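You operate a simulated robot arm through the tools that you are given. There is no shell and no other tool.

Carry out the task below with a simulated robot arm. There is one attempt and no reset: what you move stays moved.

Task
Roll sealer on the green-tab and yellow-tab patches, let them dry, then smooth them with the fine block.
Fine: no rubbing while they shine wet; no specks in the coats; roller and block back; tray stays put; leave the other patches. Set down upright: foam roller. A coat counts when it lies all over at full strength: go over it till it gets no stronger.

Only the result counts: the job must be done as asked and must still hold three seconds after the hand-in. Knocking over, shifting, dropping, spilling or breaking anything else fails it.

Robot
A 6-joint arm with a two-finger gripper, fixed in place. Base frame: the origin is on the floor under the middle of its stand, x ahead of it, y to its left, z up; the work surface is at about z = 80. Readings come in cm, rad, newtons and seconds.
It reaches about 129.8 cm from its shoulder. Its first joint turns from -2.601 to 2.601 rad. Payload 1.57 kg.
The tool frame sits at the grasp point between the pads (the TCP): z along the fingers, y along the line on which they close. The tips reach 2.1 cm beyond it. The gripper opens to 7 cm; its body begins 5 cm behind the TCP.
Orientation is that of the tool frame in the base frame, as [roll, pitch, yaw] about the fixed x, y, z axes, in that order (R = Rz(yaw) Ry(pitch) Rx(roll)). With the fingers straight down and closing along the base's y, the tool's x points along the base's -x, its y along +y and its z along -z.

Tools
- The arm moves only by the tool play_rows. Its argument "commands" is a list of rows, each an object (a shift or turn left out is 0, a gripper value left out holds the last) with "translation": the shift along the base's x, y, z in units of 30 mm (1.0 is 30 mm), a list of three; "angular": the turn, a rotation vector about the base's x, y, z in units of 4 degrees (1.0 is 4 degrees), a list of three; "fingers": the finger opening in cm, from 0 to 7. In form: [{"translation": [tx, ty, tz], "angular": [rx, ry, rz], "fingers": fingers}, ...]. A call has 1 to 20 rows; each row shifts and turns the commanded pose from where the row before left it. A call with a number of a shift or a turn outside -1 to 1 is refused whole. Each row takes 0.2 s and may step no farther than 5 cm and 0.15 rad from the row before; otherwise, or with a gripper value out of range, the whole call is refused. A pose out of reach is approached as far as the arm can. The call stops where the force on the tool passes 50 N (or 10 N more than at its start, if that is more) or the arm is blocked; 0.2 s more then pass. Each finger travels about 10.37 cm/s and halts on what it meets, pressing with about 27 N; the grip force reading is that of the motor and also rises with nothing between the fingers. The clock runs only during rows and for 0.2 s after the last one: add rows that do not move to give the fingers time. It gives the time, the measured TCP pose, the force on the tool (base axes), the opening and the grip force at its end, in the units of the frame above (readings bear some noise), with the torque about the TCP (base axes, N m) and any sound that the robot's microphone picked up.
- Cameras (640 x 400 px; columns grow to the right, rows downward): "scene" is fixed at [40, -65.49, 158.04]; the picture's right is [1.00, -0.01, 0.00], its down [-0.00, -0.38, -0.92] and it looks along [0.01, 0.92, -0.38] (base axes); focal length 347 px, centre (320, 200). "wrist" rides on the gripper at [7.9, 0.4, -8.1] in the tool frame; the picture's right is [-0.05, 1.00, 0.00], its down [-0.67, -0.04, -0.74] and it looks along [-0.74, -0.04, 0.67] (tool axes); focal length 256 px, centre (320, 200).
- grab_frame(camera): a new picture of that camera. It takes no simulated time.
- move_column(by): slides the trunk up (or, below 0, down) by that many cm; the arm rides with it, the base frame stays. It gives what a move gives, with no picture.
- pixel_to_xyz(camera, pixels): for up to 12 pixels [column, row] of the newest picture of that camera ("zoom" is the newest enlarged one), the place [x, y, z] in the base frame of the surface seen there, good to about 0.2 cm, but the place of the scene camera against the robot may be out by one fixed shift of up to 1.2 cm in any direction. It takes no simulated time.
- inspect(camera, box): a new picture of the part [left, top, right, bottom] of that camera's present view, enlarged. It takes no simulated time.
- finish_job(): hands the job in; it is judged then, once.

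Unless the task says otherwise, let go and move clear before handing in.

The tools are called after "Emit:" as a command line: name --argument value ..., lists and objects as JSON in quotes. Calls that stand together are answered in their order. play_rows: Moves the arm, as the interface text tells. Its arguments: {"type":"object","properties":{"commands":{"type":"array","items":{"type":"object","properties":{"translation":{"type":"array","items":{"type":"number"}},"angular":{"type":"array","items":{"type":"number"}},"fingers":{"type":"number"}}}}},"required":["commands"]} The other tools are called the same way: move_column (by) moves the trunk up or down; grab_frame (camera) takes a picture; pixel_to_xyz (camera, pixels) gives the place of the surface under pixels of a picture; inspect (camera, box) takes an enlarged picture of a part of a camera's view; finish_job () hands the job in.

At the start:

```text
clock: 0.0
eef_pos: [18.81, 53.18, 107.05]
orientation: [3.141, -0.001, 3.14]
ft_force: [0.2, 0.2, 0.2]
wrist_torque: [0.01, 0.03, 0.0]
grip_width: 7.03
finger_force: 0.0
trunk travel left (down, up): [-75.2, 21.8]
```

scene: 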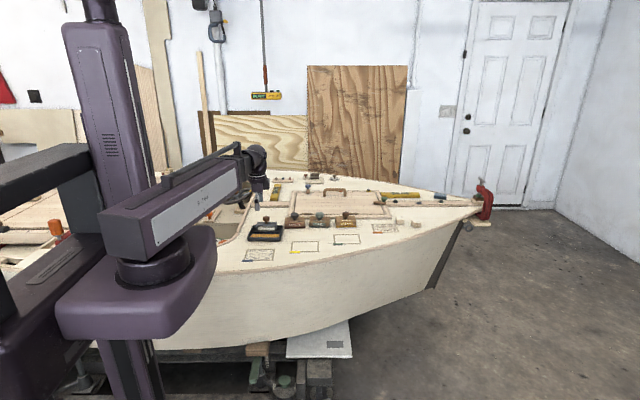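
wrist: 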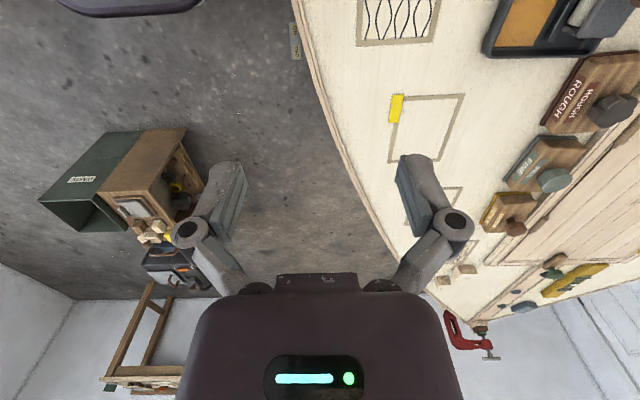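

The scene shows a boat deck with a tray near (265,232), blocks around (295-345,218) and patches near (258,255), (305,247), (347,240), (383,228). I'll take enlarged views before moving.

Emit:
inspect --camera "scene" --box '[230, 170, 430, 290]'

Emit:
inspect --camera "wrist" --box '[340, 0, 640, 190]'

```text
3.20 times, centred on (330, 230) of scene
```

zoom: 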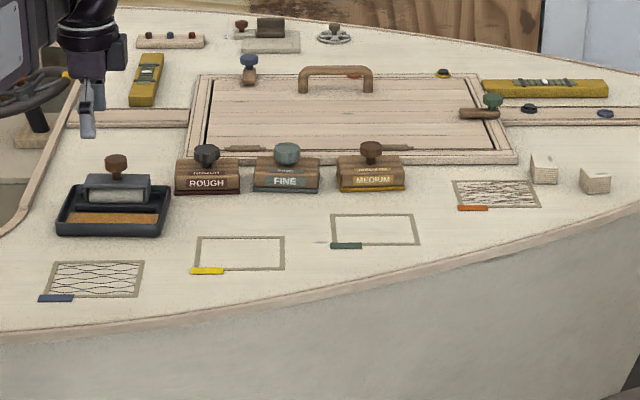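

```text
2.11 times, centred on (490, 95) of wrist
```

zoom: 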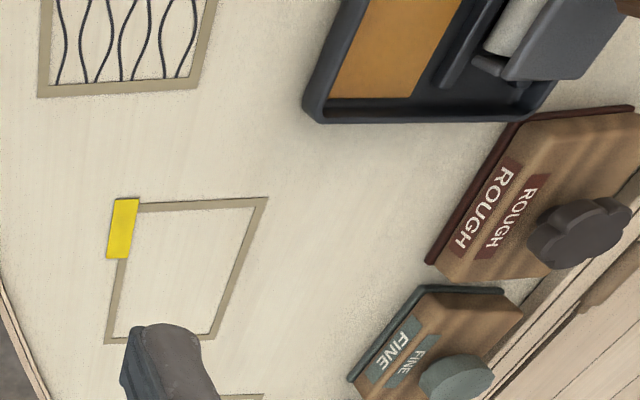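

The zoom shows the tray with the foam roller (orange sealer bed), the ROUGH/FINE/MEDIUM blocks, and four patches: blue and orange tabs (hatched), yellow and green (empty). I'll measure rough places from the scene camera.

Emit:
inspect --camera "scene" --box '[230, 170, 430, 290]'

Emit:
pixel_to_xyz --camera "zoom" --pixels '[[200, 238], [284, 238], [281, 270], [193, 270], [332, 214], [412, 214], [419, 245], [333, 243], [206, 272], [346, 246], [240, 255], [375, 230]]'

Emit:
pixel_to_xyz --camera "zoom" --pixels '[[116, 162], [118, 188], [70, 186], [168, 186], [58, 232], [160, 235], [110, 217], [287, 152], [287, 182], [256, 188], [318, 188], [287, 165]]'

```text
3.20 times, centred on (330, 230) of scene
```

zoom: 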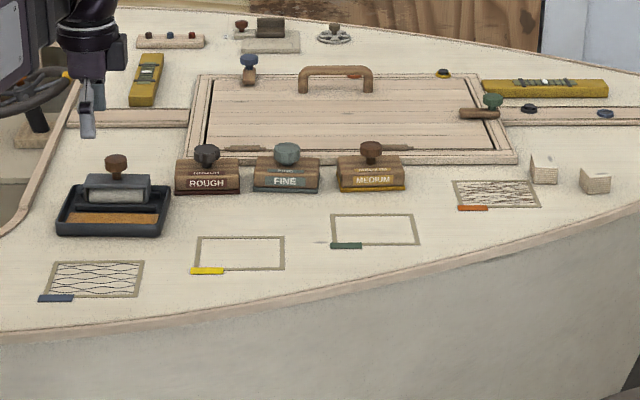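

```text
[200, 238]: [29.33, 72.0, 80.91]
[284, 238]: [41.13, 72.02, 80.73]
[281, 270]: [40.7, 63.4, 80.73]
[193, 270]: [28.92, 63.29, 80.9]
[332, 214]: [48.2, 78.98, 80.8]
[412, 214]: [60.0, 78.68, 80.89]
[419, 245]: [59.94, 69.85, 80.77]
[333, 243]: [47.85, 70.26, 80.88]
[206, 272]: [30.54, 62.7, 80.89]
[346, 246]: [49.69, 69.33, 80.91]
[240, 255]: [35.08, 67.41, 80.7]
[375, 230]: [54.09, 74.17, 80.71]
```

```text
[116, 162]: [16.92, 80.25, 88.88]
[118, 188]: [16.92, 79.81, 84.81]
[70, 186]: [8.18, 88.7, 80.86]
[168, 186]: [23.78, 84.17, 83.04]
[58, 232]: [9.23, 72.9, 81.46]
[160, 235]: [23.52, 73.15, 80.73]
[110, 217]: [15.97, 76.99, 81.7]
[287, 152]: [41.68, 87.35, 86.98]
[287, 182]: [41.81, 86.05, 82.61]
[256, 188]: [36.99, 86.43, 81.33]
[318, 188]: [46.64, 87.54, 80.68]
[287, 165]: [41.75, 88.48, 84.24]
```

Deck lies near z≈80 (scene reading 80.8, with a possible fixed shift); yellow patch is about x 29–41, y 63–72; green x 48–60, y 70–79; roller knob near (17, 80), fine block near (42, 87). I'll move the arm over the tray for a wrist view.

Emit:
play_rows --commands '[{"translation": [-0.4, 0.8, 0]}, {"translation": [-0.4, 0.8, 0]}, {"translation": [-0.4, 0.8, 0]}, {"translation": [-0.4, 0.8, 0]}, {"translation": [-0.4, 0.8, 0]}, {"translation": [-0.4, 0.8, 0]}, {"translation": [-0.4, 0.8, 0]}, {"translation": [-0.4, 0.8, 0]}, {"translation": [-0.4, 0.8, 0]}, {"translation": [0, 0, 0]}]'

Emit:
grab_frame --camera "wrist"

```text
clock: 2.2
eef_pos: [8.22, 74.85, 107.15]
orientation: [-3.14, 0.0, 3.141]
ft_force: [0.3, 0.5, 1.2]
wrist_torque: [-0.01, -0.01, 0.03]
grip_width: 7.0
finger_force: 0.1
trunk travel left (down, up): [-75.2, 21.8]
```

```text
taken
```

wrist: 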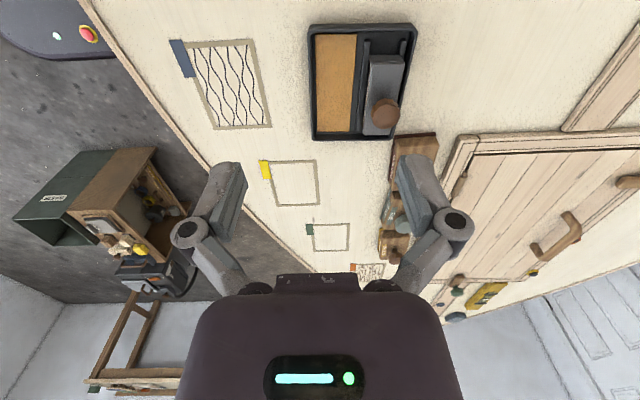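

The wrist picture shows the tray at (362,82), with the sealer bed on its left and the roller with brown knob at (385,113). I'll enlarge these parts.

Emit:
inspect --camera "wrist" --box '[290, 10, 450, 150]'

Emit:
pixel_to_xyz --camera "wrist" --pixels '[[312, 27], [413, 27], [395, 134], [315, 138], [385, 109], [385, 60], [362, 85], [337, 70], [350, 180], [200, 130], [371, 125], [398, 125]]'

```text
2.86 times, centred on (370, 80) of wrist
```

zoom: 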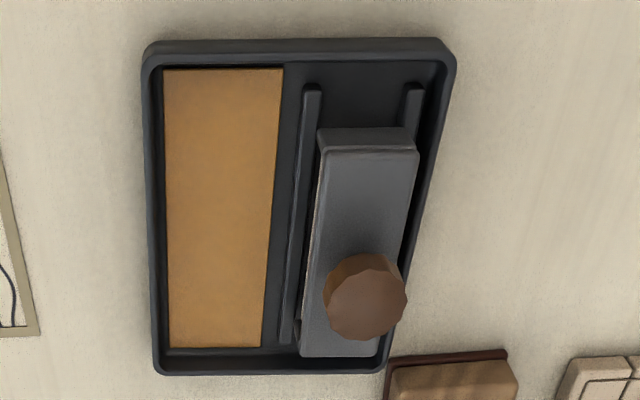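

```text
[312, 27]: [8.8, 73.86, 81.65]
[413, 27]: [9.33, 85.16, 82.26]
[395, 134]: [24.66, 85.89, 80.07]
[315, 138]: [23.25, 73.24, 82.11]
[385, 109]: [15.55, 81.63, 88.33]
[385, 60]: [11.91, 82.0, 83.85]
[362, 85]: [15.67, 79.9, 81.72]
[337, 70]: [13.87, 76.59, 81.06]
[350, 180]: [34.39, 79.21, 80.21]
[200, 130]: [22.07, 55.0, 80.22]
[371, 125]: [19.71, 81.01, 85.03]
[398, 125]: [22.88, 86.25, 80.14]
```

The deck reads z≈80.15; the tray spans about x 8.8–24, y 73.4–86, and the roller housing sits between two rails. I'll query more points on the zoom for the knob, housing and rails.

Emit:
pixel_to_xyz --camera "zoom" --pixels '[[327, 300], [403, 300], [365, 260], [365, 335], [365, 300], [345, 262], [320, 140], [410, 142], [305, 345], [375, 350], [325, 148], [415, 155]]'

Emit:
pixel_to_xyz --camera "zoom" --pixels '[[312, 90], [285, 335], [412, 95], [168, 75], [278, 75], [260, 340], [175, 340], [225, 200], [360, 90], [150, 370], [440, 60], [335, 290]]'

```text
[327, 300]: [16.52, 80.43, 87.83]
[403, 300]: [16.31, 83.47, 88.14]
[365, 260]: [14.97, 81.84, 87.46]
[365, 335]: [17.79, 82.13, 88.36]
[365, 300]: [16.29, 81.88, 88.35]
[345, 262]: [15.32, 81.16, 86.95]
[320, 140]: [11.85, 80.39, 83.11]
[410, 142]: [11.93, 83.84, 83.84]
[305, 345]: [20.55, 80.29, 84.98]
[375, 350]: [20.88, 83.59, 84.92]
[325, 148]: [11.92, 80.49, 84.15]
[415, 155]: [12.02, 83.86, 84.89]
```

```text
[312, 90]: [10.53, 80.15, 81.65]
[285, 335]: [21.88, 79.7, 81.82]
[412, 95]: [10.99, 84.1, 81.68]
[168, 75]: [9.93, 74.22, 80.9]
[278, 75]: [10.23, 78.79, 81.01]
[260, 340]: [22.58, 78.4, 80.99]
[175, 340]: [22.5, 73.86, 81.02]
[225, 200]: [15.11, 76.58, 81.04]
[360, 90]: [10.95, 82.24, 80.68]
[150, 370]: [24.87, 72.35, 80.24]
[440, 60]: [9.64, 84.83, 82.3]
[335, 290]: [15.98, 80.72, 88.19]
```

The roller's knob centre reads about (16.4, 82.0), top z 88.4, housing top z 85, sealer bed at z 81 spanning x 10–22.5, y 74–78.8. Next I'll enlarge the yellow and green patches and the blocks in the wrist view to place them.

Emit:
inspect --camera "wrist" --box '[240, 130, 440, 260]'

Emit:
pixel_to_xyz --camera "wrist" --pixels '[[272, 163], [314, 162], [319, 204], [280, 206], [264, 170], [314, 225], [348, 224], [350, 249], [317, 250], [310, 229], [190, 45], [266, 124]]'

```text
3.08 times, centred on (340, 195) of wrist
```

zoom: 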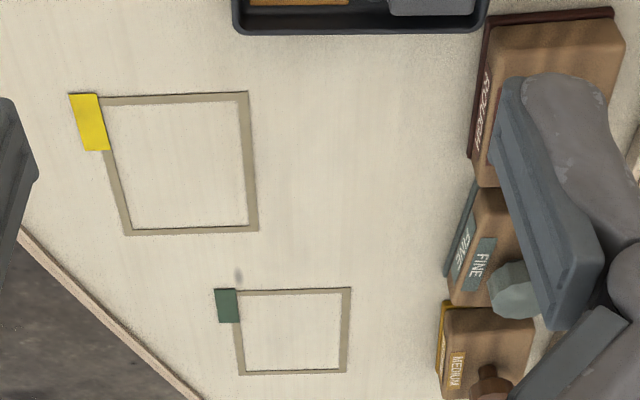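

```text
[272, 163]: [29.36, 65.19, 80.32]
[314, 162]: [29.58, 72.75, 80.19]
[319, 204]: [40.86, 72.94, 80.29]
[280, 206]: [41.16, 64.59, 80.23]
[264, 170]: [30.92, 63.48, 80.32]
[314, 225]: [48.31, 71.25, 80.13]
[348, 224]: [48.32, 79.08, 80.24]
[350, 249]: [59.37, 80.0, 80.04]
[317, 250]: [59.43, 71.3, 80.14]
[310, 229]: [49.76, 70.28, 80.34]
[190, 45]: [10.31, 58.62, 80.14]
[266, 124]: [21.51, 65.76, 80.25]
```

There's a faint grey smudge at zoom (238,275), just before the green patch — maybe dust I must not roll through. I'll locate it and the block corners.

Emit:
pixel_to_xyz --camera "zoom" --pixels '[[238, 275], [233, 268], [243, 284], [238, 290], [350, 290], [345, 374], [240, 374], [104, 97], [247, 92], [258, 230], [125, 235]]'

Emit:
inspect --camera "scene" --box '[300, 215, 380, 265]'

Emit:
inspect --camera "scene" --box '[240, 205, 330, 262]'

```text
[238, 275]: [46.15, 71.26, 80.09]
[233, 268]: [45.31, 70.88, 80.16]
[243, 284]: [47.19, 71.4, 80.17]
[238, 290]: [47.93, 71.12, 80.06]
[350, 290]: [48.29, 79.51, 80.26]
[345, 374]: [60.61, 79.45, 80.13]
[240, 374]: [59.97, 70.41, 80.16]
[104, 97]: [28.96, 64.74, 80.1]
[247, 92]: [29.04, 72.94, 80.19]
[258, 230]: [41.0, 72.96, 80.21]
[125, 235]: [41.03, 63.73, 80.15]
```

```text
8.00 times, centred on (340, 240) of scene
```

zoom: 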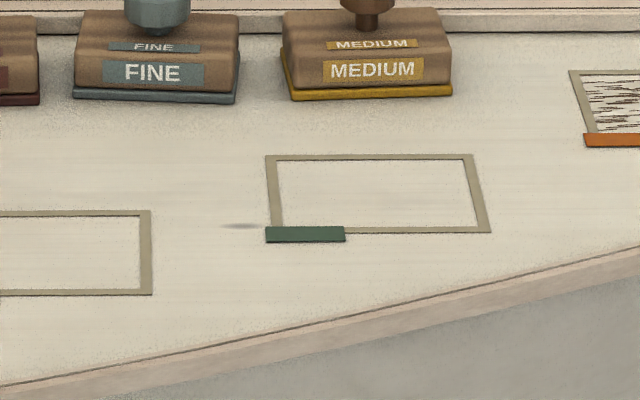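

```text
7.02 times, centred on (285, 234) of scene
```

zoom: 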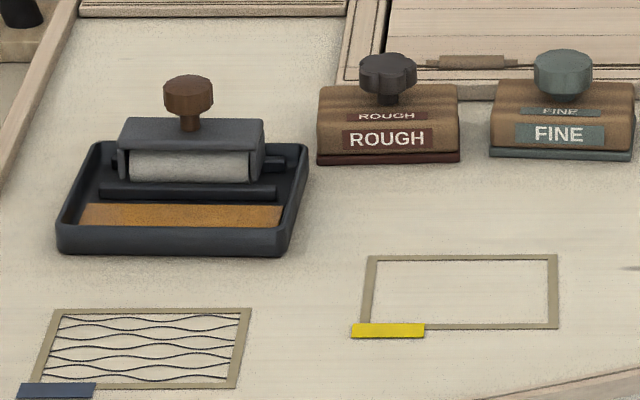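

The dust-like smudge is centred near (46.2, 71.2), spanning x≈45.3–47.2, so I'll keep the roller off it. Now I move above the roller knob at (16.4, 82.0) with the fingers open.

Emit:
play_rows --commands '[{"translation": [0.545, 0.477, 0], "fingers": 7}, {"translation": [0.545, 0.477, 0]}, {"translation": [0.545, 0.477, -0.5]}, {"translation": [0.545, 0.477, -0.8]}, {"translation": [0.547, 0.477, -0.8]}, {"translation": [0, 0, -0.9]}, {"translation": [0, 0, -0.7]}, {"translation": [0, 0, 0]}]'

Emit:
grab_frame --camera "wrist"

Emit:
inspect --camera "scene" --box '[230, 180, 310, 245]'

```text
clock: 4.0
eef_pos: [16.34, 81.94, 107.07]
orientation: [3.141, -0.001, -3.141]
ft_force: [-0.7, 0.5, 0.3]
wrist_torque: [-0.01, 0.01, -0.03]
grip_width: 7.0
finger_force: 0.0
out of reach, approached as far as the arm can: row 3, 4, 5, 6, 7
trunk travel left (down, up): [-75.2, 21.8]
```

```text
taken
```

wrist: 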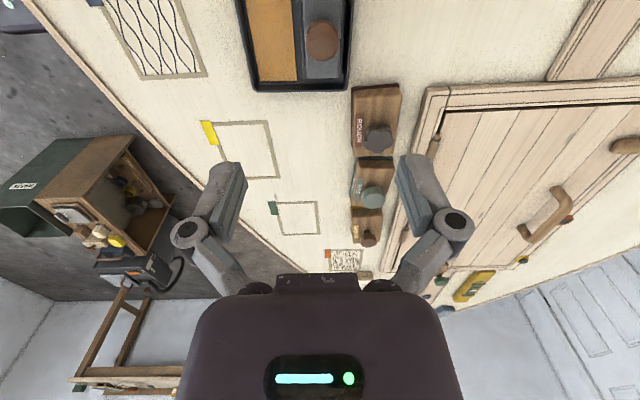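

```text
6.15 times, centred on (270, 212) of scene
```

zoom: 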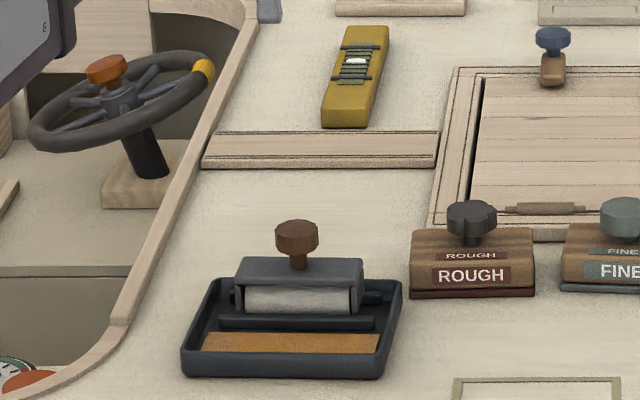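

The downward rows were out of reach at this trunk height, so the arm stayed at z 107. I'll look at the whole arm in the scene before lowering the trunk.

Emit:
grab_frame --camera "scene"

```text
taken
```

scene: 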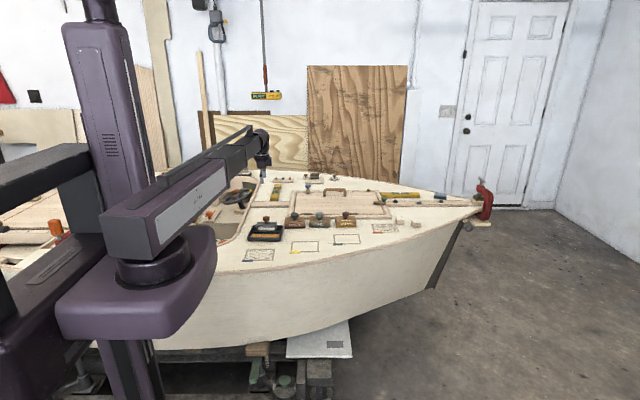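

The link stands well above the deck, and the wheel and gear are clear of it, so lowering is safe for now. I'll lower the trunk 12 cm, which brings the fingertips to about z 93, above the knob top at 88.4.

Emit:
move_column --by -12

Emit:
grab_frame --camera "scene"

Emit:
grab_frame --camera "wrist"

```text
clock: 5.5
eef_pos: [16.38, 82.0, 95.02]
orientation: [-3.141, 0.0, -3.14]
ft_force: [0.4, 0.3, 0.0]
wrist_torque: [0.0, 0.01, 0.03]
grip_width: 7.02
finger_force: 0.1
trunk travel left (down, up): [-63.2, 33.8]
```

```text
taken
```

scene: 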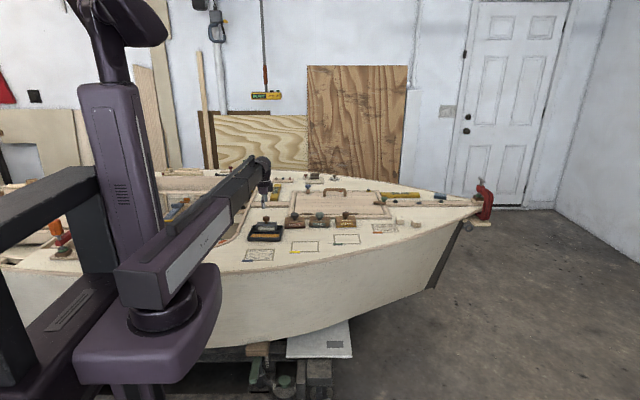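

```text
taken
```

wrist: 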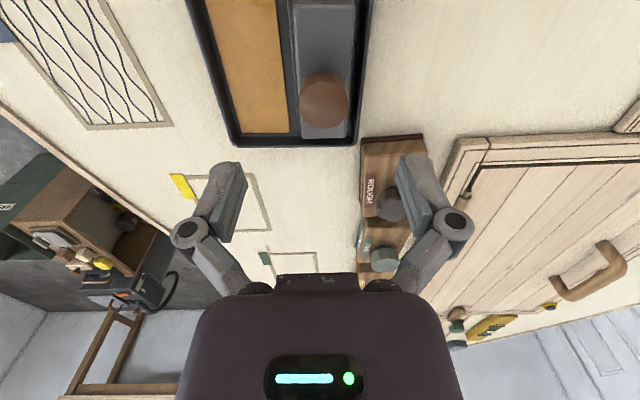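

The trunk moved down and the TCP is at z 95 over the knob. I'll check the link's clearance over the coaming and measure the knob again from this closer view.

Emit:
pixel_to_xyz --camera "scene" --pixels '[[264, 200], [263, 178], [262, 165], [245, 185], [235, 205], [215, 235], [200, 265], [160, 300], [170, 320], [190, 340], [225, 232], [215, 240]]'

Emit:
inspect --camera "wrist" --box '[200, 0, 440, 160]'

Emit:
pixel_to_xyz --camera "wrist" --pixels '[[324, 100], [302, 98], [348, 98], [325, 126], [325, 80], [300, 5], [356, 8], [303, 135], [345, 137], [265, 60], [233, 143], [355, 143]]'

```text
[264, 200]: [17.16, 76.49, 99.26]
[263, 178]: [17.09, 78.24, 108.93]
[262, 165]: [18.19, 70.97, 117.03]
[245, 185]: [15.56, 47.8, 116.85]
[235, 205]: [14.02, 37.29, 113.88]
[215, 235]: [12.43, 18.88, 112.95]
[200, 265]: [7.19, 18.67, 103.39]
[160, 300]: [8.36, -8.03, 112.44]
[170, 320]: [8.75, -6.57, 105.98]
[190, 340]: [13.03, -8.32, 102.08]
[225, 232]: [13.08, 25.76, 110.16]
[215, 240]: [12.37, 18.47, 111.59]
```

```text
2.50 times, centred on (320, 80) of wrist
```

zoom: 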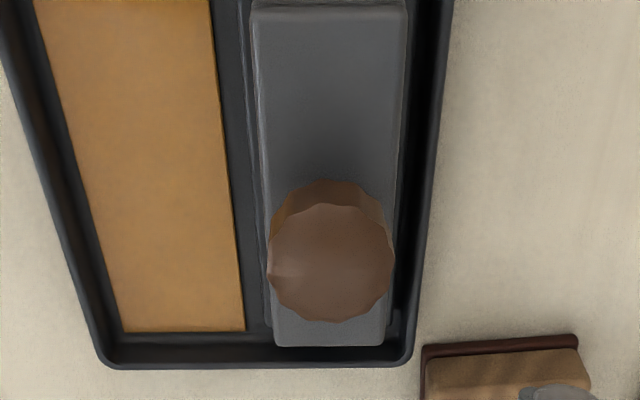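

```text
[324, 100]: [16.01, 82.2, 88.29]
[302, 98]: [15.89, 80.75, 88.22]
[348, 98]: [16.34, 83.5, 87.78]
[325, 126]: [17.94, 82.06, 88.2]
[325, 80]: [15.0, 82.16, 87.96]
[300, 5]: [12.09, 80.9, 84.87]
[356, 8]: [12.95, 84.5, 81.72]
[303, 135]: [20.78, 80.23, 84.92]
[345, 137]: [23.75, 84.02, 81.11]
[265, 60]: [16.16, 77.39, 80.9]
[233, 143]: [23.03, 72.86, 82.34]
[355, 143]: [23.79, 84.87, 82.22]
```

The knob centre reads about (16.4, 82.1), matching the TCP, and the link is well clear of the deck at z>100. I'll raise the hand 9 cm and lower the trunk 14 cm more so there is downward travel for the work.

Emit:
play_rows --commands '[{"translation": [0, 0, 0.75]}, {"translation": [0, 0, 0.75]}, {"translation": [0, 0, 0.75]}, {"translation": [0, 0, 0.75]}, {"translation": [0, 0, 0]}]'

Emit:
move_column --by -12

Emit:
grab_frame --camera "scene"

```text
clock: 6.7
eef_pos: [16.21, 81.94, 95.13]
orientation: [-3.141, 0.0, -3.141]
ft_force: [-0.9, 0.1, 0.1]
wrist_torque: [-0.03, 0.02, -0.01]
grip_width: 6.99
finger_force: 0.2
out of reach, approached as far as the arm can: row 1, 2, 3, 4
trunk travel left (down, up): [-63.2, 33.8]
```

```text
clock: 8.2
eef_pos: [16.32, 81.88, 83.13]
orientation: [3.14, -0.001, -3.14]
ft_force: [0.0, 7.6, 19.8]
wrist_torque: [0.0, 0.0, -0.02]
grip_width: 6.99
finger_force: 0.0
trunk travel left (down, up): [-51.2, 45.8]
```

```text
taken
```

scene: 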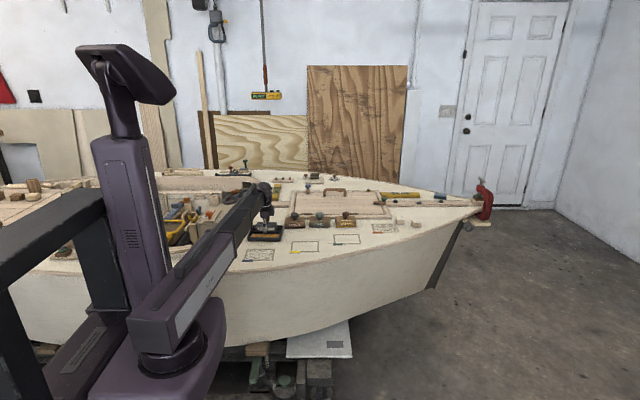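

My mistake: the arm couldn't rise by its own joints (z comes only from the trunk), so the trunk lowering pressed the hand down with about 20 N at z 83.1. I'll raise the trunk straight away to z≈90 and check that nothing shifted.

Emit:
move_column --by 8

Emit:
grab_frame --camera "wrist"

Emit:
inspect --camera "scene" --box '[230, 180, 310, 245]'

```text
clock: 9.4
eef_pos: [16.42, 82.0, 91.04]
orientation: [3.141, 0.001, -3.141]
ft_force: [-0.2, 0.8, -0.6]
wrist_torque: [-0.01, 0.02, -0.02]
grip_width: 6.98
finger_force: 0.0
trunk travel left (down, up): [-59.2, 37.8]
```

```text
taken
```

wrist: 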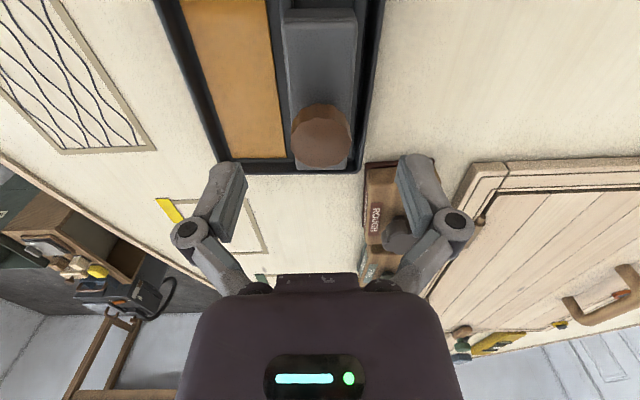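

```text
6.15 times, centred on (270, 212) of scene
```

zoom: 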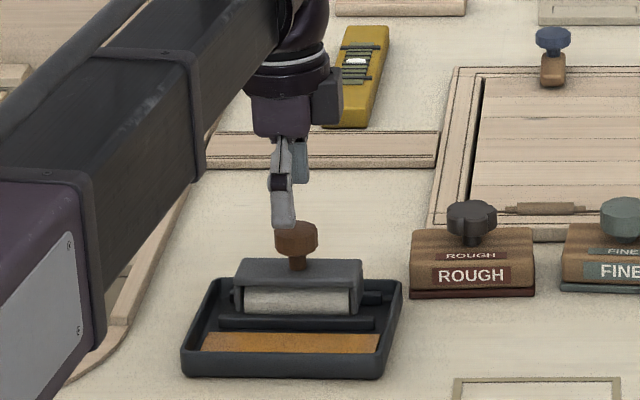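

Tray and roller look unmoved in the scene (tray corners still at zoom (182,355)/(388,375)) and force is back near zero. I'll test a still row, then lower the trunk 3.6 cm so the pads come around the knob.

Emit:
play_rows --commands '[{"translation": [0, 0, 0], "fingers": 7}]'

Emit:
pixel_to_xyz --camera "wrist" --pixels '[[320, 138], [295, 138], [348, 138], [320, 163], [232, 168], [353, 170], [290, 162], [345, 168]]'

```text
clock: 9.8
eef_pos: [16.31, 81.97, 91.08]
orientation: [3.142, 0.001, -3.141]
ft_force: [0.3, -1.3, -0.1]
wrist_torque: [-0.02, 0.0, 0.0]
grip_width: 7.02
finger_force: 0.1
trunk travel left (down, up): [-59.2, 37.8]
```

```text
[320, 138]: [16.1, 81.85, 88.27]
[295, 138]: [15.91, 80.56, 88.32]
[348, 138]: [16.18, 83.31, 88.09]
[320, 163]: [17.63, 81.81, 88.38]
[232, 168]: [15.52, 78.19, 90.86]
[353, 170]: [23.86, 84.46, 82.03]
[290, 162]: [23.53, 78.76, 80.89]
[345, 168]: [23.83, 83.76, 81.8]
```

The knob reads (≈16.2, 81.95) with top 88.3, and the TCP is right over it. Lowering the trunk 3.6 cm to z≈87.45.

Emit:
move_column --by -3.6

Emit:
inspect --camera "scene" --box '[240, 185, 300, 245]'

```text
clock: 10.6
eef_pos: [16.3, 81.81, 87.39]
orientation: [-3.141, 0.002, -3.14]
ft_force: [-0.3, -0.2, -0.3]
wrist_torque: [-0.01, -0.02, 0.01]
grip_width: 6.99
finger_force: 0.0
trunk travel left (down, up): [-55.6, 41.4]
```

```text
6.67 times, centred on (270, 215) of scene
```

zoom: 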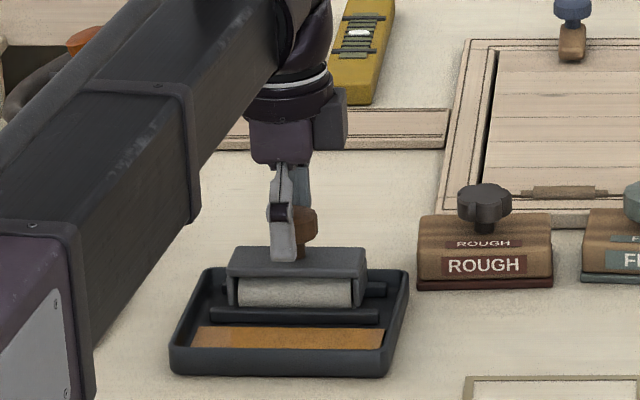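

The finger at zoom (285,240) lines up with the knob (centre ≈295 less parallax). I'll close the fingers on the knob.

Emit:
play_rows --commands '[{"fingers": 4}, {"fingers": 3.2}, {"fingers": 2.5}, {"fingers": 1.5}, {"fingers": 1.5}, {"fingers": 1.5}]'

Emit:
grab_frame --camera "wrist"

```text
clock: 12.0
eef_pos: [16.28, 81.78, 87.46]
orientation: [-3.141, 0.0, -3.141]
ft_force: [-0.3, 0.7, 2.4]
wrist_torque: [0.04, 0.02, -0.03]
grip_width: 3.03
finger_force: 27.1
trunk travel left (down, up): [-55.6, 41.4]
```

```text
taken
```

wrist: 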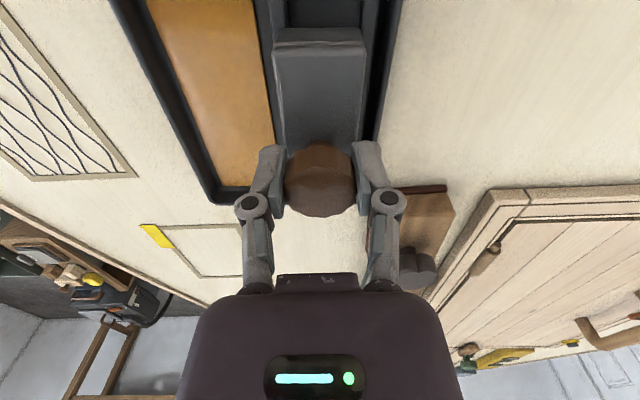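

The knob is held at 3.03 cm with 27 N. I'll lift the trunk 2 cm to clear the rails (81.7) and rim (82.3).

Emit:
move_column --by 2

Emit:
inspect --camera "scene" --box '[240, 185, 300, 245]'

```text
clock: 12.6
eef_pos: [16.37, 81.92, 89.47]
orientation: [-3.141, 0.0, -3.141]
ft_force: [-0.3, -0.4, -1.5]
wrist_torque: [-0.03, 0.0, -0.01]
grip_width: 3.02
finger_force: 26.9
trunk travel left (down, up): [-57.6, 39.4]
```

```text
6.67 times, centred on (270, 215) of scene
```

zoom: 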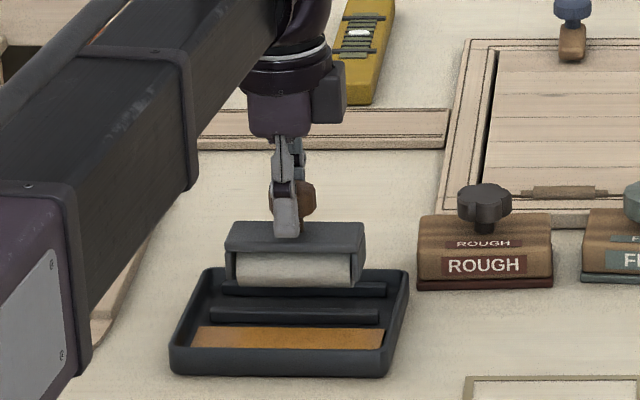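

The roller lifted level, foam at zoom (236–352, 270) clear of both rails. I'll measure the foam's ends, then move 5.4 cm toward the sealer bed.

Emit:
pixel_to_xyz --camera "zoom" --pixels '[[238, 268], [349, 270], [228, 262], [363, 265], [295, 250], [295, 284], [232, 286], [356, 288], [295, 235], [200, 338], [380, 340], [290, 338]]'

Emit:
play_rows --commands '[{"translation": [0, -0.6, 0]}, {"translation": [0, -0.6, 0]}, {"translation": [0, -0.6, 0]}, {"translation": [0, 0, 0]}]'

Emit:
inspect --camera "scene" --box '[240, 185, 300, 245]'

```text
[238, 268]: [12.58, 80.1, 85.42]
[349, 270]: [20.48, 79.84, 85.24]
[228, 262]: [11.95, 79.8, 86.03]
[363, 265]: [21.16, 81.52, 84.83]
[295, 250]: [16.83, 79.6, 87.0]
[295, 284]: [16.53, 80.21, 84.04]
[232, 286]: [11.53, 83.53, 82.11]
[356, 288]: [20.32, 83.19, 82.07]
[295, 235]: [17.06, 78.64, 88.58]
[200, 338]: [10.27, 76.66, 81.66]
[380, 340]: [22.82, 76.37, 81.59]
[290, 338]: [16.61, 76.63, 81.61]
```

```text
clock: 13.6
eef_pos: [16.35, 76.51, 89.47]
orientation: [3.141, 0.0, -3.14]
ft_force: [-0.6, -0.1, -1.8]
wrist_torque: [0.02, -0.04, 0.01]
grip_width: 3.04
finger_force: 27.1
trunk travel left (down, up): [-57.6, 39.4]
```

```text
6.67 times, centred on (270, 215) of scene
```

zoom: 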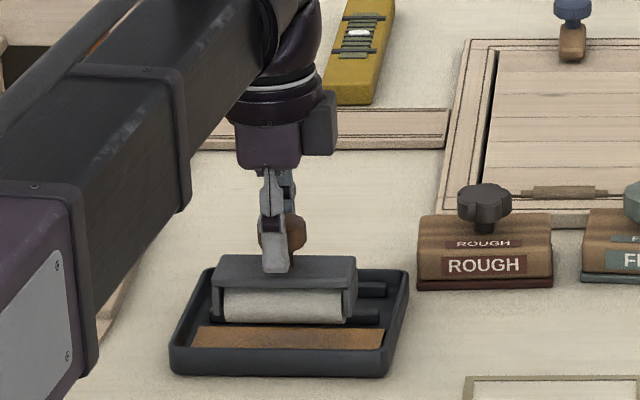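

The foam measures about 7.9 cm long and the roller hovers over the bed at y≈76.5. I'll lower the trunk 1.75 cm to bring the foam onto the sealer.

Emit:
move_column --by -1.75

Emit:
inspect --camera "scene" --box '[240, 185, 300, 245]'

```text
clock: 14.3
eef_pos: [16.28, 76.48, 87.69]
orientation: [3.142, 0.0, -3.142]
ft_force: [0.8, 0.5, -1.8]
wrist_torque: [0.01, 0.01, -0.02]
grip_width: 2.99
finger_force: 26.6
trunk travel left (down, up): [-55.8, 41.2]
```

```text
6.67 times, centred on (270, 215) of scene
```

zoom: 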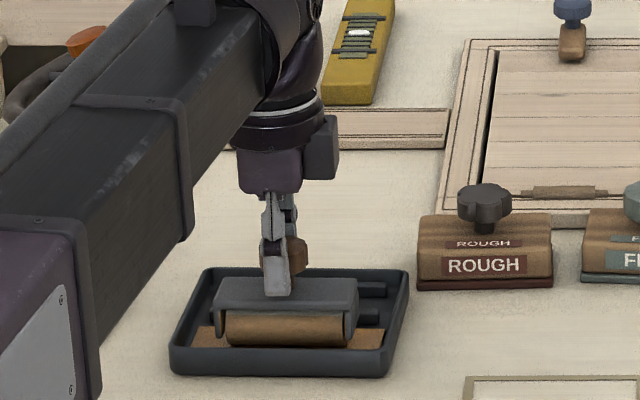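

The foam has turned amber (zoom (285,328)), so it is taking up sealer. I'll lower 0.15 cm more and roll it gently back and forth in the bed.

Emit:
move_column --by -0.15

Emit:
play_rows --commands '[{"translation": [0, 0.15, 0]}, {"translation": [0, 0.15, 0]}, {"translation": [0, -0.15, 0]}, {"translation": [0, -0.15, 0]}, {"translation": [0, -0.1, 0]}, {"translation": [0, 0.1, 0]}, {"translation": [0, 0.15, 0]}, {"translation": [0, 0.15, 0]}, {"translation": [0, -0.15, 0]}, {"translation": [0, -0.15, 0]}, {"translation": [0, 0, 0]}]'

Emit:
inspect --camera "scene" --box '[240, 185, 300, 245]'

```text
clock: 14.8
eef_pos: [16.22, 76.58, 87.62]
orientation: [3.141, 0.001, -3.142]
ft_force: [1.5, 4.7, 18.4]
wrist_torque: [0.12, -0.01, -0.06]
grip_width: 3.03
finger_force: 27.2
trunk travel left (down, up): [-55.7, 41.3]
```

```text
clock: 17.2
eef_pos: [16.25, 76.41, 87.57]
orientation: [3.14, 0.002, 3.141]
ft_force: [0.0, 3.9, 12.1]
wrist_torque: [0.11, -0.02, -0.01]
grip_width: 3.0
finger_force: 26.7
trunk travel left (down, up): [-55.7, 41.3]
```

```text
6.67 times, centred on (270, 215) of scene
```

zoom: 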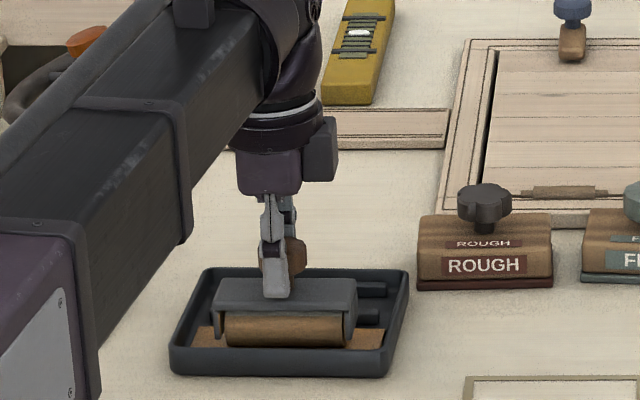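

Contact on the bed is at TCP z≈87.6 with 12–18 N and the tray hasn't moved; so on the deck (z 80.15) contact should come near z≈86.8. I'll lift 3 cm and carry the roller over the left half of the yellow patch.

Emit:
move_column --by 3

Emit:
play_rows --commands '[{"translation": [0.706, -0.329, 0]}, {"translation": [0.706, -0.329, 0]}, {"translation": [0.706, -0.329, 0]}, {"translation": [0.706, -0.329, 0]}, {"translation": [0.706, -0.329, 0]}, {"translation": [0.706, -0.329, 0]}, {"translation": [0.706, -0.329, 0]}, {"translation": [0.706, -0.329, 0]}, {"translation": [0, 0, 0]}]'

Emit:
grab_frame --camera "wrist"

Emit:
inspect --camera "scene" --box '[240, 185, 350, 265]'

```text
clock: 17.9
eef_pos: [16.32, 76.54, 90.6]
orientation: [-3.141, 0.001, 3.141]
ft_force: [-0.2, -0.4, -1.3]
wrist_torque: [0.03, -0.01, -0.02]
grip_width: 2.99
finger_force: 27.0
trunk travel left (down, up): [-58.7, 38.3]
```

```text
clock: 19.9
eef_pos: [33.41, 68.56, 90.49]
orientation: [3.14, 0.0, 3.141]
ft_force: [0.4, 0.0, -2.3]
wrist_torque: [0.0, -0.01, 0.0]
grip_width: 3.01
finger_force: 26.9
trunk travel left (down, up): [-58.7, 38.3]
```

```text
taken
```

wrist: 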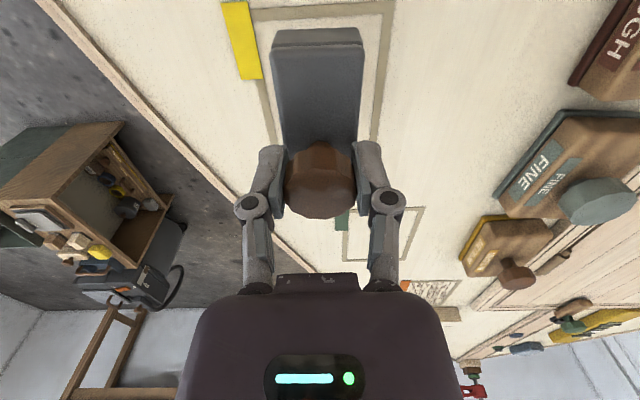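

```text
5.00 times, centred on (295, 225) of scene
```

zoom: 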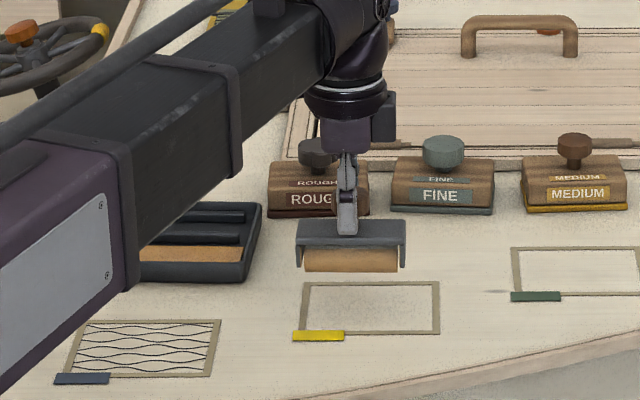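

The roller is over the yellow patch's left half, foam amber, at TCP (33.4, 68.6). I'll check the patch borders from this close view before lowering.

Emit:
inspect --camera "wrist" --box '[210, 0, 430, 140]'

Emit:
pixel_to_xyz --camera "wrist" --pixels '[[330, 7], [330, 18], [395, 3], [384, 50], [376, 50], [376, 110], [365, 120], [258, 60], [268, 60], [265, 100], [246, 40]]'

```text
2.86 times, centred on (320, 70) of wrist
```

zoom: 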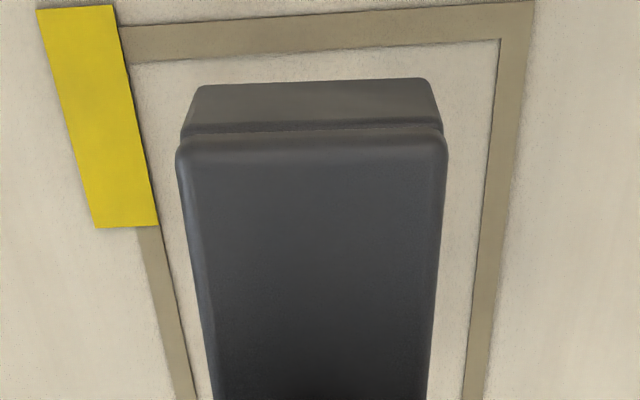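

```text
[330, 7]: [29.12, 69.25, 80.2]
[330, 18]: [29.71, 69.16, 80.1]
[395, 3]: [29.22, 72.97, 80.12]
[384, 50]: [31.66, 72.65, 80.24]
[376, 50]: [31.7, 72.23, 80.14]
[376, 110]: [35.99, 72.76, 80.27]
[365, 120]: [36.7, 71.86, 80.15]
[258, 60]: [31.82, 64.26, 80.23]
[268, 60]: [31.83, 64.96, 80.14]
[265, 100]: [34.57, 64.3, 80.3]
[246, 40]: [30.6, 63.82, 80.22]
```

The patch interior is about x 29.75–40.4, y 64.95–72.25. Foam (x 29.4–37.3 here) covers the left part, so I'll lower the trunk 3.7 cm onto the deck.

Emit:
move_column --by -3.7

Emit:
inspect --camera "scene" --box '[270, 215, 350, 265]'

```text
clock: 20.8
eef_pos: [33.25, 68.55, 86.89]
orientation: [-3.14, -0.001, 3.142]
ft_force: [0.3, 0.6, -2.2]
wrist_torque: [0.0, 0.03, -0.04]
grip_width: 3.03
finger_force: 27.0
trunk travel left (down, up): [-55.0, 42.0]
```

```text
8.00 times, centred on (310, 240) of scene
```

zoom: 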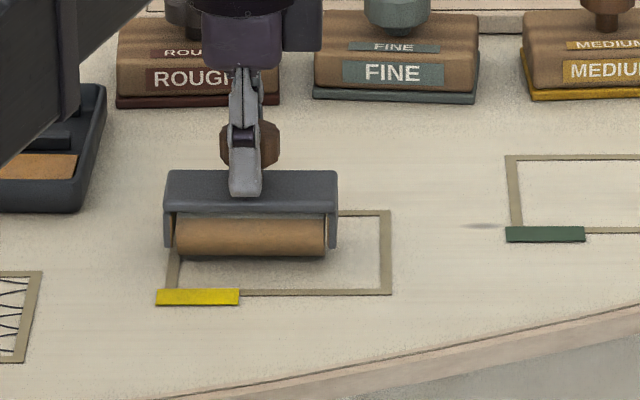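

No contact yet at z 86.89 (force still −2.2 N from the roller's weight). Lowering 0.15 cm more.

Emit:
move_column --by -0.15

Emit:
inspect --camera "scene" --box '[270, 215, 350, 265]'

```text
clock: 21.3
eef_pos: [33.24, 68.54, 86.64]
orientation: [3.141, 0.001, 3.14]
ft_force: [1.1, 0.2, 3.1]
wrist_torque: [0.02, -0.02, -0.02]
grip_width: 3.02
finger_force: 27.3
trunk travel left (down, up): [-54.8, 42.2]
```

```text
8.00 times, centred on (310, 240) of scene
```

zoom: 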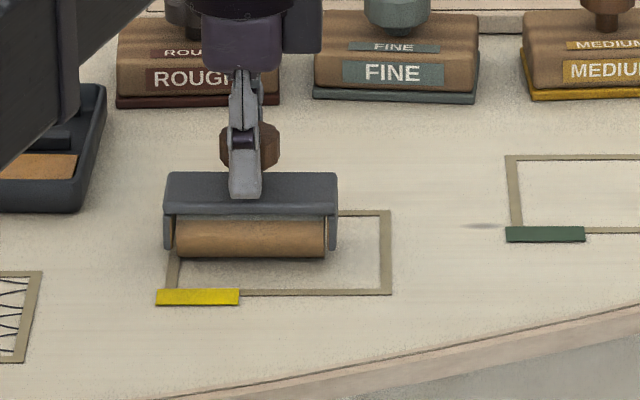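

The foam is touching with about 5 N. I'll roll toward y 65.2 and then up to y 71.9, and look at the coat.

Emit:
play_rows --commands '[{"translation": [0, -0.28, 0]}, {"translation": [0, -0.28, 0]}, {"translation": [0, -0.28, 0]}, {"translation": [0, -0.28, 0]}, {"translation": [0, 0, 0]}, {"translation": [0, 0.25, 0]}, {"translation": [0, 0.25, 0]}, {"translation": [0, 0.25, 0]}, {"translation": [0, 0.25, 0]}, {"translation": [0, 0.25, 0]}, {"translation": [0, 0.25, 0]}, {"translation": [0, 0.25, 0]}, {"translation": [0, 0.25, 0]}, {"translation": [0, 0.25, 0]}, {"translation": [0, 0, 0]}]'

Emit:
inspect --camera "scene" --box '[270, 215, 350, 265]'

Emit:
grab_frame --camera "wrist"

```text
clock: 24.5
eef_pos: [33.32, 71.71, 86.88]
orientation: [-3.141, 0.002, 3.14]
ft_force: [4.7, -10.4, 7.8]
wrist_torque: [-0.67, -0.14, -0.09]
grip_width: 3.12
finger_force: 27.2
trunk travel left (down, up): [-54.8, 42.2]
```

```text
8.00 times, centred on (310, 240) of scene
```

zoom: 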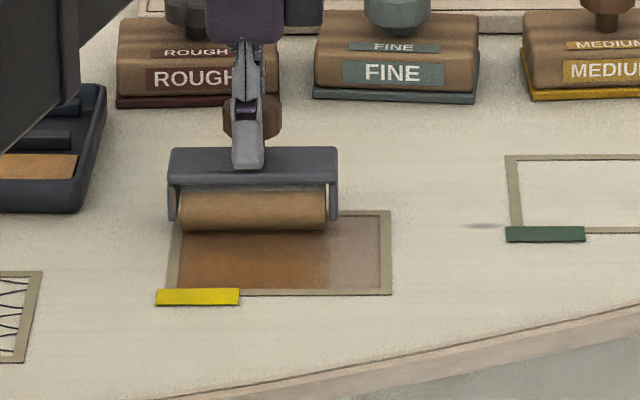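

```text
taken
```

wrist: 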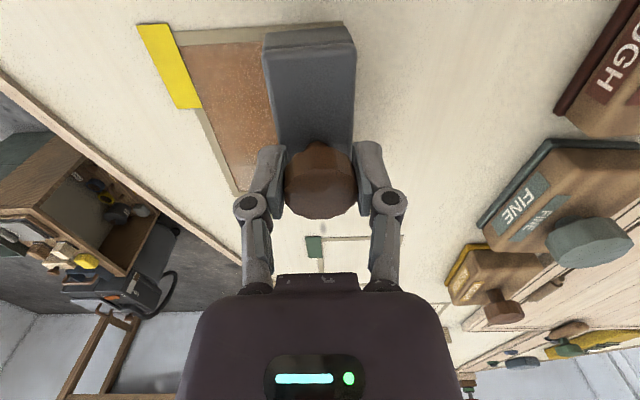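

An amber coat now shows on the left half (zoom (250,262)), paler to the right, but drag is 10 N with some tilt torque. I'll ease the pressure by raising 0.1 cm, then roll back slowly and check the roller's attitude.

Emit:
move_column --by 0.1

Emit:
play_rows --commands '[{"translation": [0, -0.2, 0]}, {"translation": [0, -0.2, 0]}, {"translation": [0, -0.2, 0]}, {"translation": [0, -0.2, 0]}, {"translation": [0, -0.2, 0]}, {"translation": [0, -0.2, 0]}, {"translation": [0, -0.2, 0]}, {"translation": [0, -0.2, 0]}, {"translation": [0, -0.2, 0]}, {"translation": [0, -0.2, 0]}, {"translation": [0, -0.2, 0]}, {"translation": [0, 0, 0]}]'

Emit:
inspect --camera "scene" --box '[270, 215, 350, 265]'

```text
clock: 25.0
eef_pos: [33.15, 71.75, 86.79]
orientation: [-3.141, 0.0, 3.141]
ft_force: [3.5, -10.8, -1.6]
wrist_torque: [-0.67, -0.25, -0.01]
grip_width: 3.08
finger_force: 27.3
trunk travel left (down, up): [-54.9, 42.1]
```

```text
clock: 27.6
eef_pos: [33.2, 65.18, 86.77]
orientation: [3.141, -0.001, 3.141]
ft_force: [0.8, -0.5, -1.5]
wrist_torque: [0.0, 0.02, -0.02]
grip_width: 3.01
finger_force: 27.0
trunk travel left (down, up): [-54.9, 42.1]
```

```text
8.00 times, centred on (310, 240) of scene
```

zoom: 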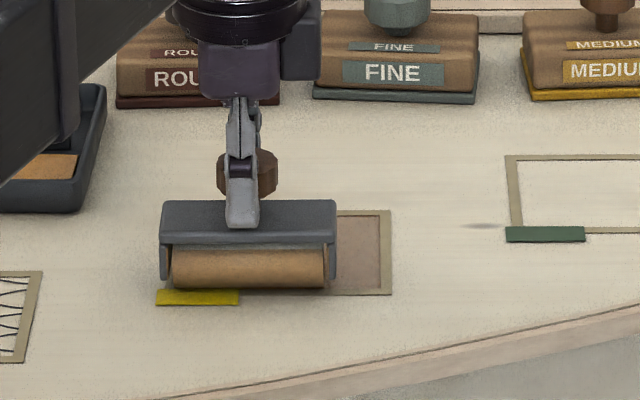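

The drag at y 71.7 acted at deck level (6 cm below the TCP), so the taped border is likely slightly raised and the roller bumped it; now forces are near zero. I'll lower 0.1 cm again and roll from y 65.2 to about 71.5, then shift onto the right half.

Emit:
move_column --by -0.1

Emit:
play_rows --commands '[{"translation": [0, 0.2, 0]}, {"translation": [0, 0.2, 0]}, {"translation": [0, 0.2, 0]}, {"translation": [0, 0.2, 0]}, {"translation": [0, 0.2, 0]}, {"translation": [0, 0.2, 0]}, {"translation": [0, 0.2, 0]}, {"translation": [0, 0.2, 0]}, {"translation": [0, 0.2, 0]}, {"translation": [0, 0.2, 0]}, {"translation": [0, 0.1, 0]}, {"translation": [0, 0, 0]}]'

Emit:
inspect --camera "scene" --box '[270, 215, 350, 265]'

```text
clock: 28.1
eef_pos: [33.21, 65.15, 86.6]
orientation: [3.14, -0.001, -3.141]
ft_force: [1.1, 0.1, -1.0]
wrist_torque: [0.03, 0.03, 0.03]
grip_width: 3.02
finger_force: 27.1
trunk travel left (down, up): [-54.8, 42.2]
```

```text
clock: 30.7
eef_pos: [33.16, 71.47, 86.83]
orientation: [-3.139, 0.0, -3.141]
ft_force: [-1.9, -9.2, 0.3]
wrist_torque: [-0.57, 0.06, -0.08]
grip_width: 3.06
finger_force: 26.7
trunk travel left (down, up): [-54.8, 42.2]
```

```text
8.00 times, centred on (310, 240) of scene
```

zoom: 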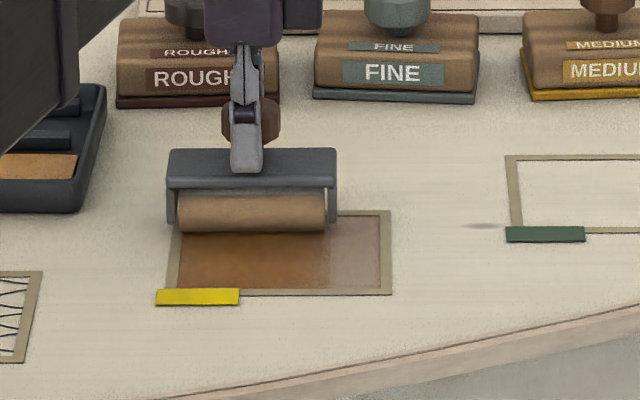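

The left strip looks a stronger amber now; the foam itself looks paler, so it's giving off its load. I'll lift 0.4 cm, shift 3.6 cm in x to the right half, and lower again.

Emit:
move_column --by 0.4

Emit:
play_rows --commands '[{"translation": [0.6, 0, 0]}, {"translation": [0.58, -0.1, 0]}, {"translation": [0, 0, 0]}]'

Emit:
move_column --by -0.4

Emit:
inspect --camera "scene" --box '[270, 215, 350, 265]'

```text
clock: 31.2
eef_pos: [33.17, 71.57, 87.06]
orientation: [3.14, 0.0, -3.141]
ft_force: [-0.2, 0.0, -1.8]
wrist_torque: [-0.02, 0.02, 0.0]
grip_width: 3.02
finger_force: 27.1
trunk travel left (down, up): [-55.2, 41.8]
```

```text
clock: 32.0
eef_pos: [36.91, 71.29, 87.08]
orientation: [3.141, 0.001, 3.141]
ft_force: [0.8, 0.2, -1.5]
wrist_torque: [0.04, 0.03, -0.03]
grip_width: 3.03
finger_force: 27.3
trunk travel left (down, up): [-55.2, 41.8]
```

```text
clock: 32.5
eef_pos: [36.78, 71.16, 86.79]
orientation: [3.14, 0.0, 3.141]
ft_force: [1.1, -1.0, 4.3]
wrist_torque: [0.02, -0.02, -0.03]
grip_width: 3.01
finger_force: 27.1
trunk travel left (down, up): [-54.8, 42.2]
```

```text
8.00 times, centred on (310, 240) of scene
```

zoom: 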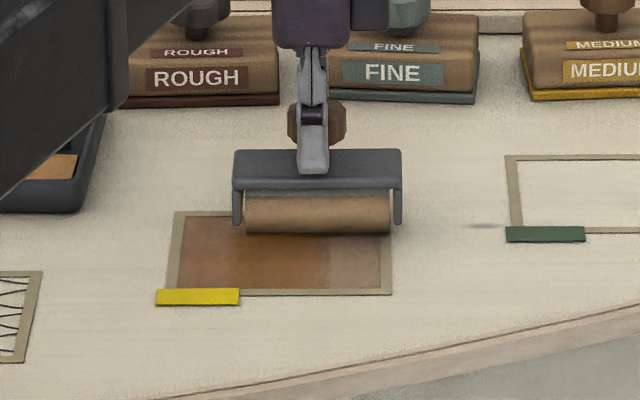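

The roller is on the right half at (36.8, 71.2) with light contact. I'll roll down to y≈65.2 and look.

Emit:
play_rows --commands '[{"translation": [0, -0.2, 0]}, {"translation": [0, -0.2, 0]}, {"translation": [0, -0.2, 0]}, {"translation": [0, -0.2, 0]}, {"translation": [0, -0.2, 0]}, {"translation": [0, -0.2, 0]}, {"translation": [0, -0.2, 0]}, {"translation": [0, -0.2, 0]}, {"translation": [0, -0.2, 0]}, {"translation": [0, -0.2, 0]}, {"translation": [0, 0, 0]}]'

Emit:
move_column --by 3

Emit:
inspect --camera "scene" --box '[270, 215, 350, 265]'

Emit:
grab_frame --camera "wrist"

```text
clock: 35.0
eef_pos: [36.95, 65.08, 86.7]
orientation: [3.141, -0.001, 3.141]
ft_force: [-1.3, 0.1, 0.0]
wrist_torque: [0.01, -0.07, -0.01]
grip_width: 2.98
finger_force: 27.2
trunk travel left (down, up): [-54.8, 42.2]
```

```text
clock: 35.7
eef_pos: [37.0, 65.14, 89.68]
orientation: [3.141, 0.0, 3.141]
ft_force: [-0.5, 1.0, -1.9]
wrist_torque: [0.02, -0.03, -0.02]
grip_width: 3.01
finger_force: 26.8
trunk travel left (down, up): [-57.8, 39.2]
```

```text
8.00 times, centred on (310, 240) of scene
```

zoom: 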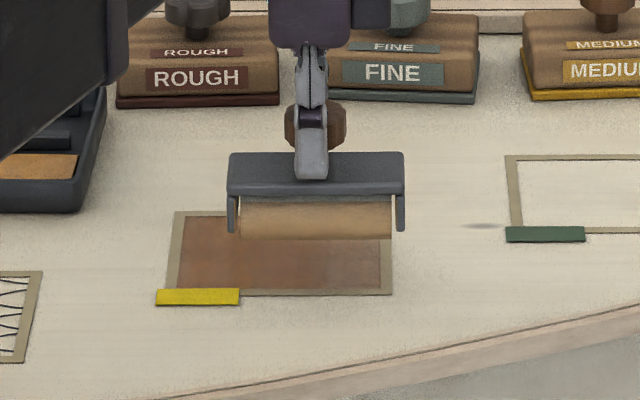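

```text
taken
```

wrist: 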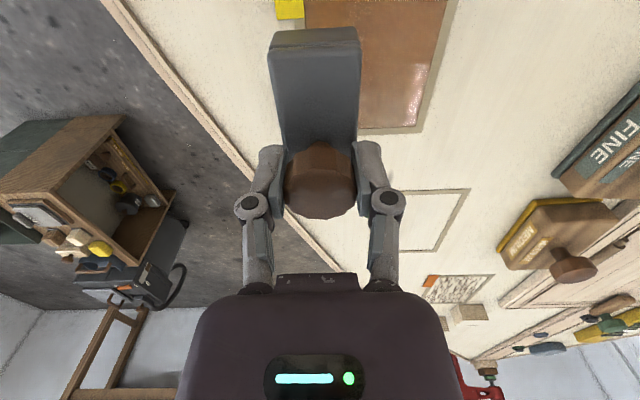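

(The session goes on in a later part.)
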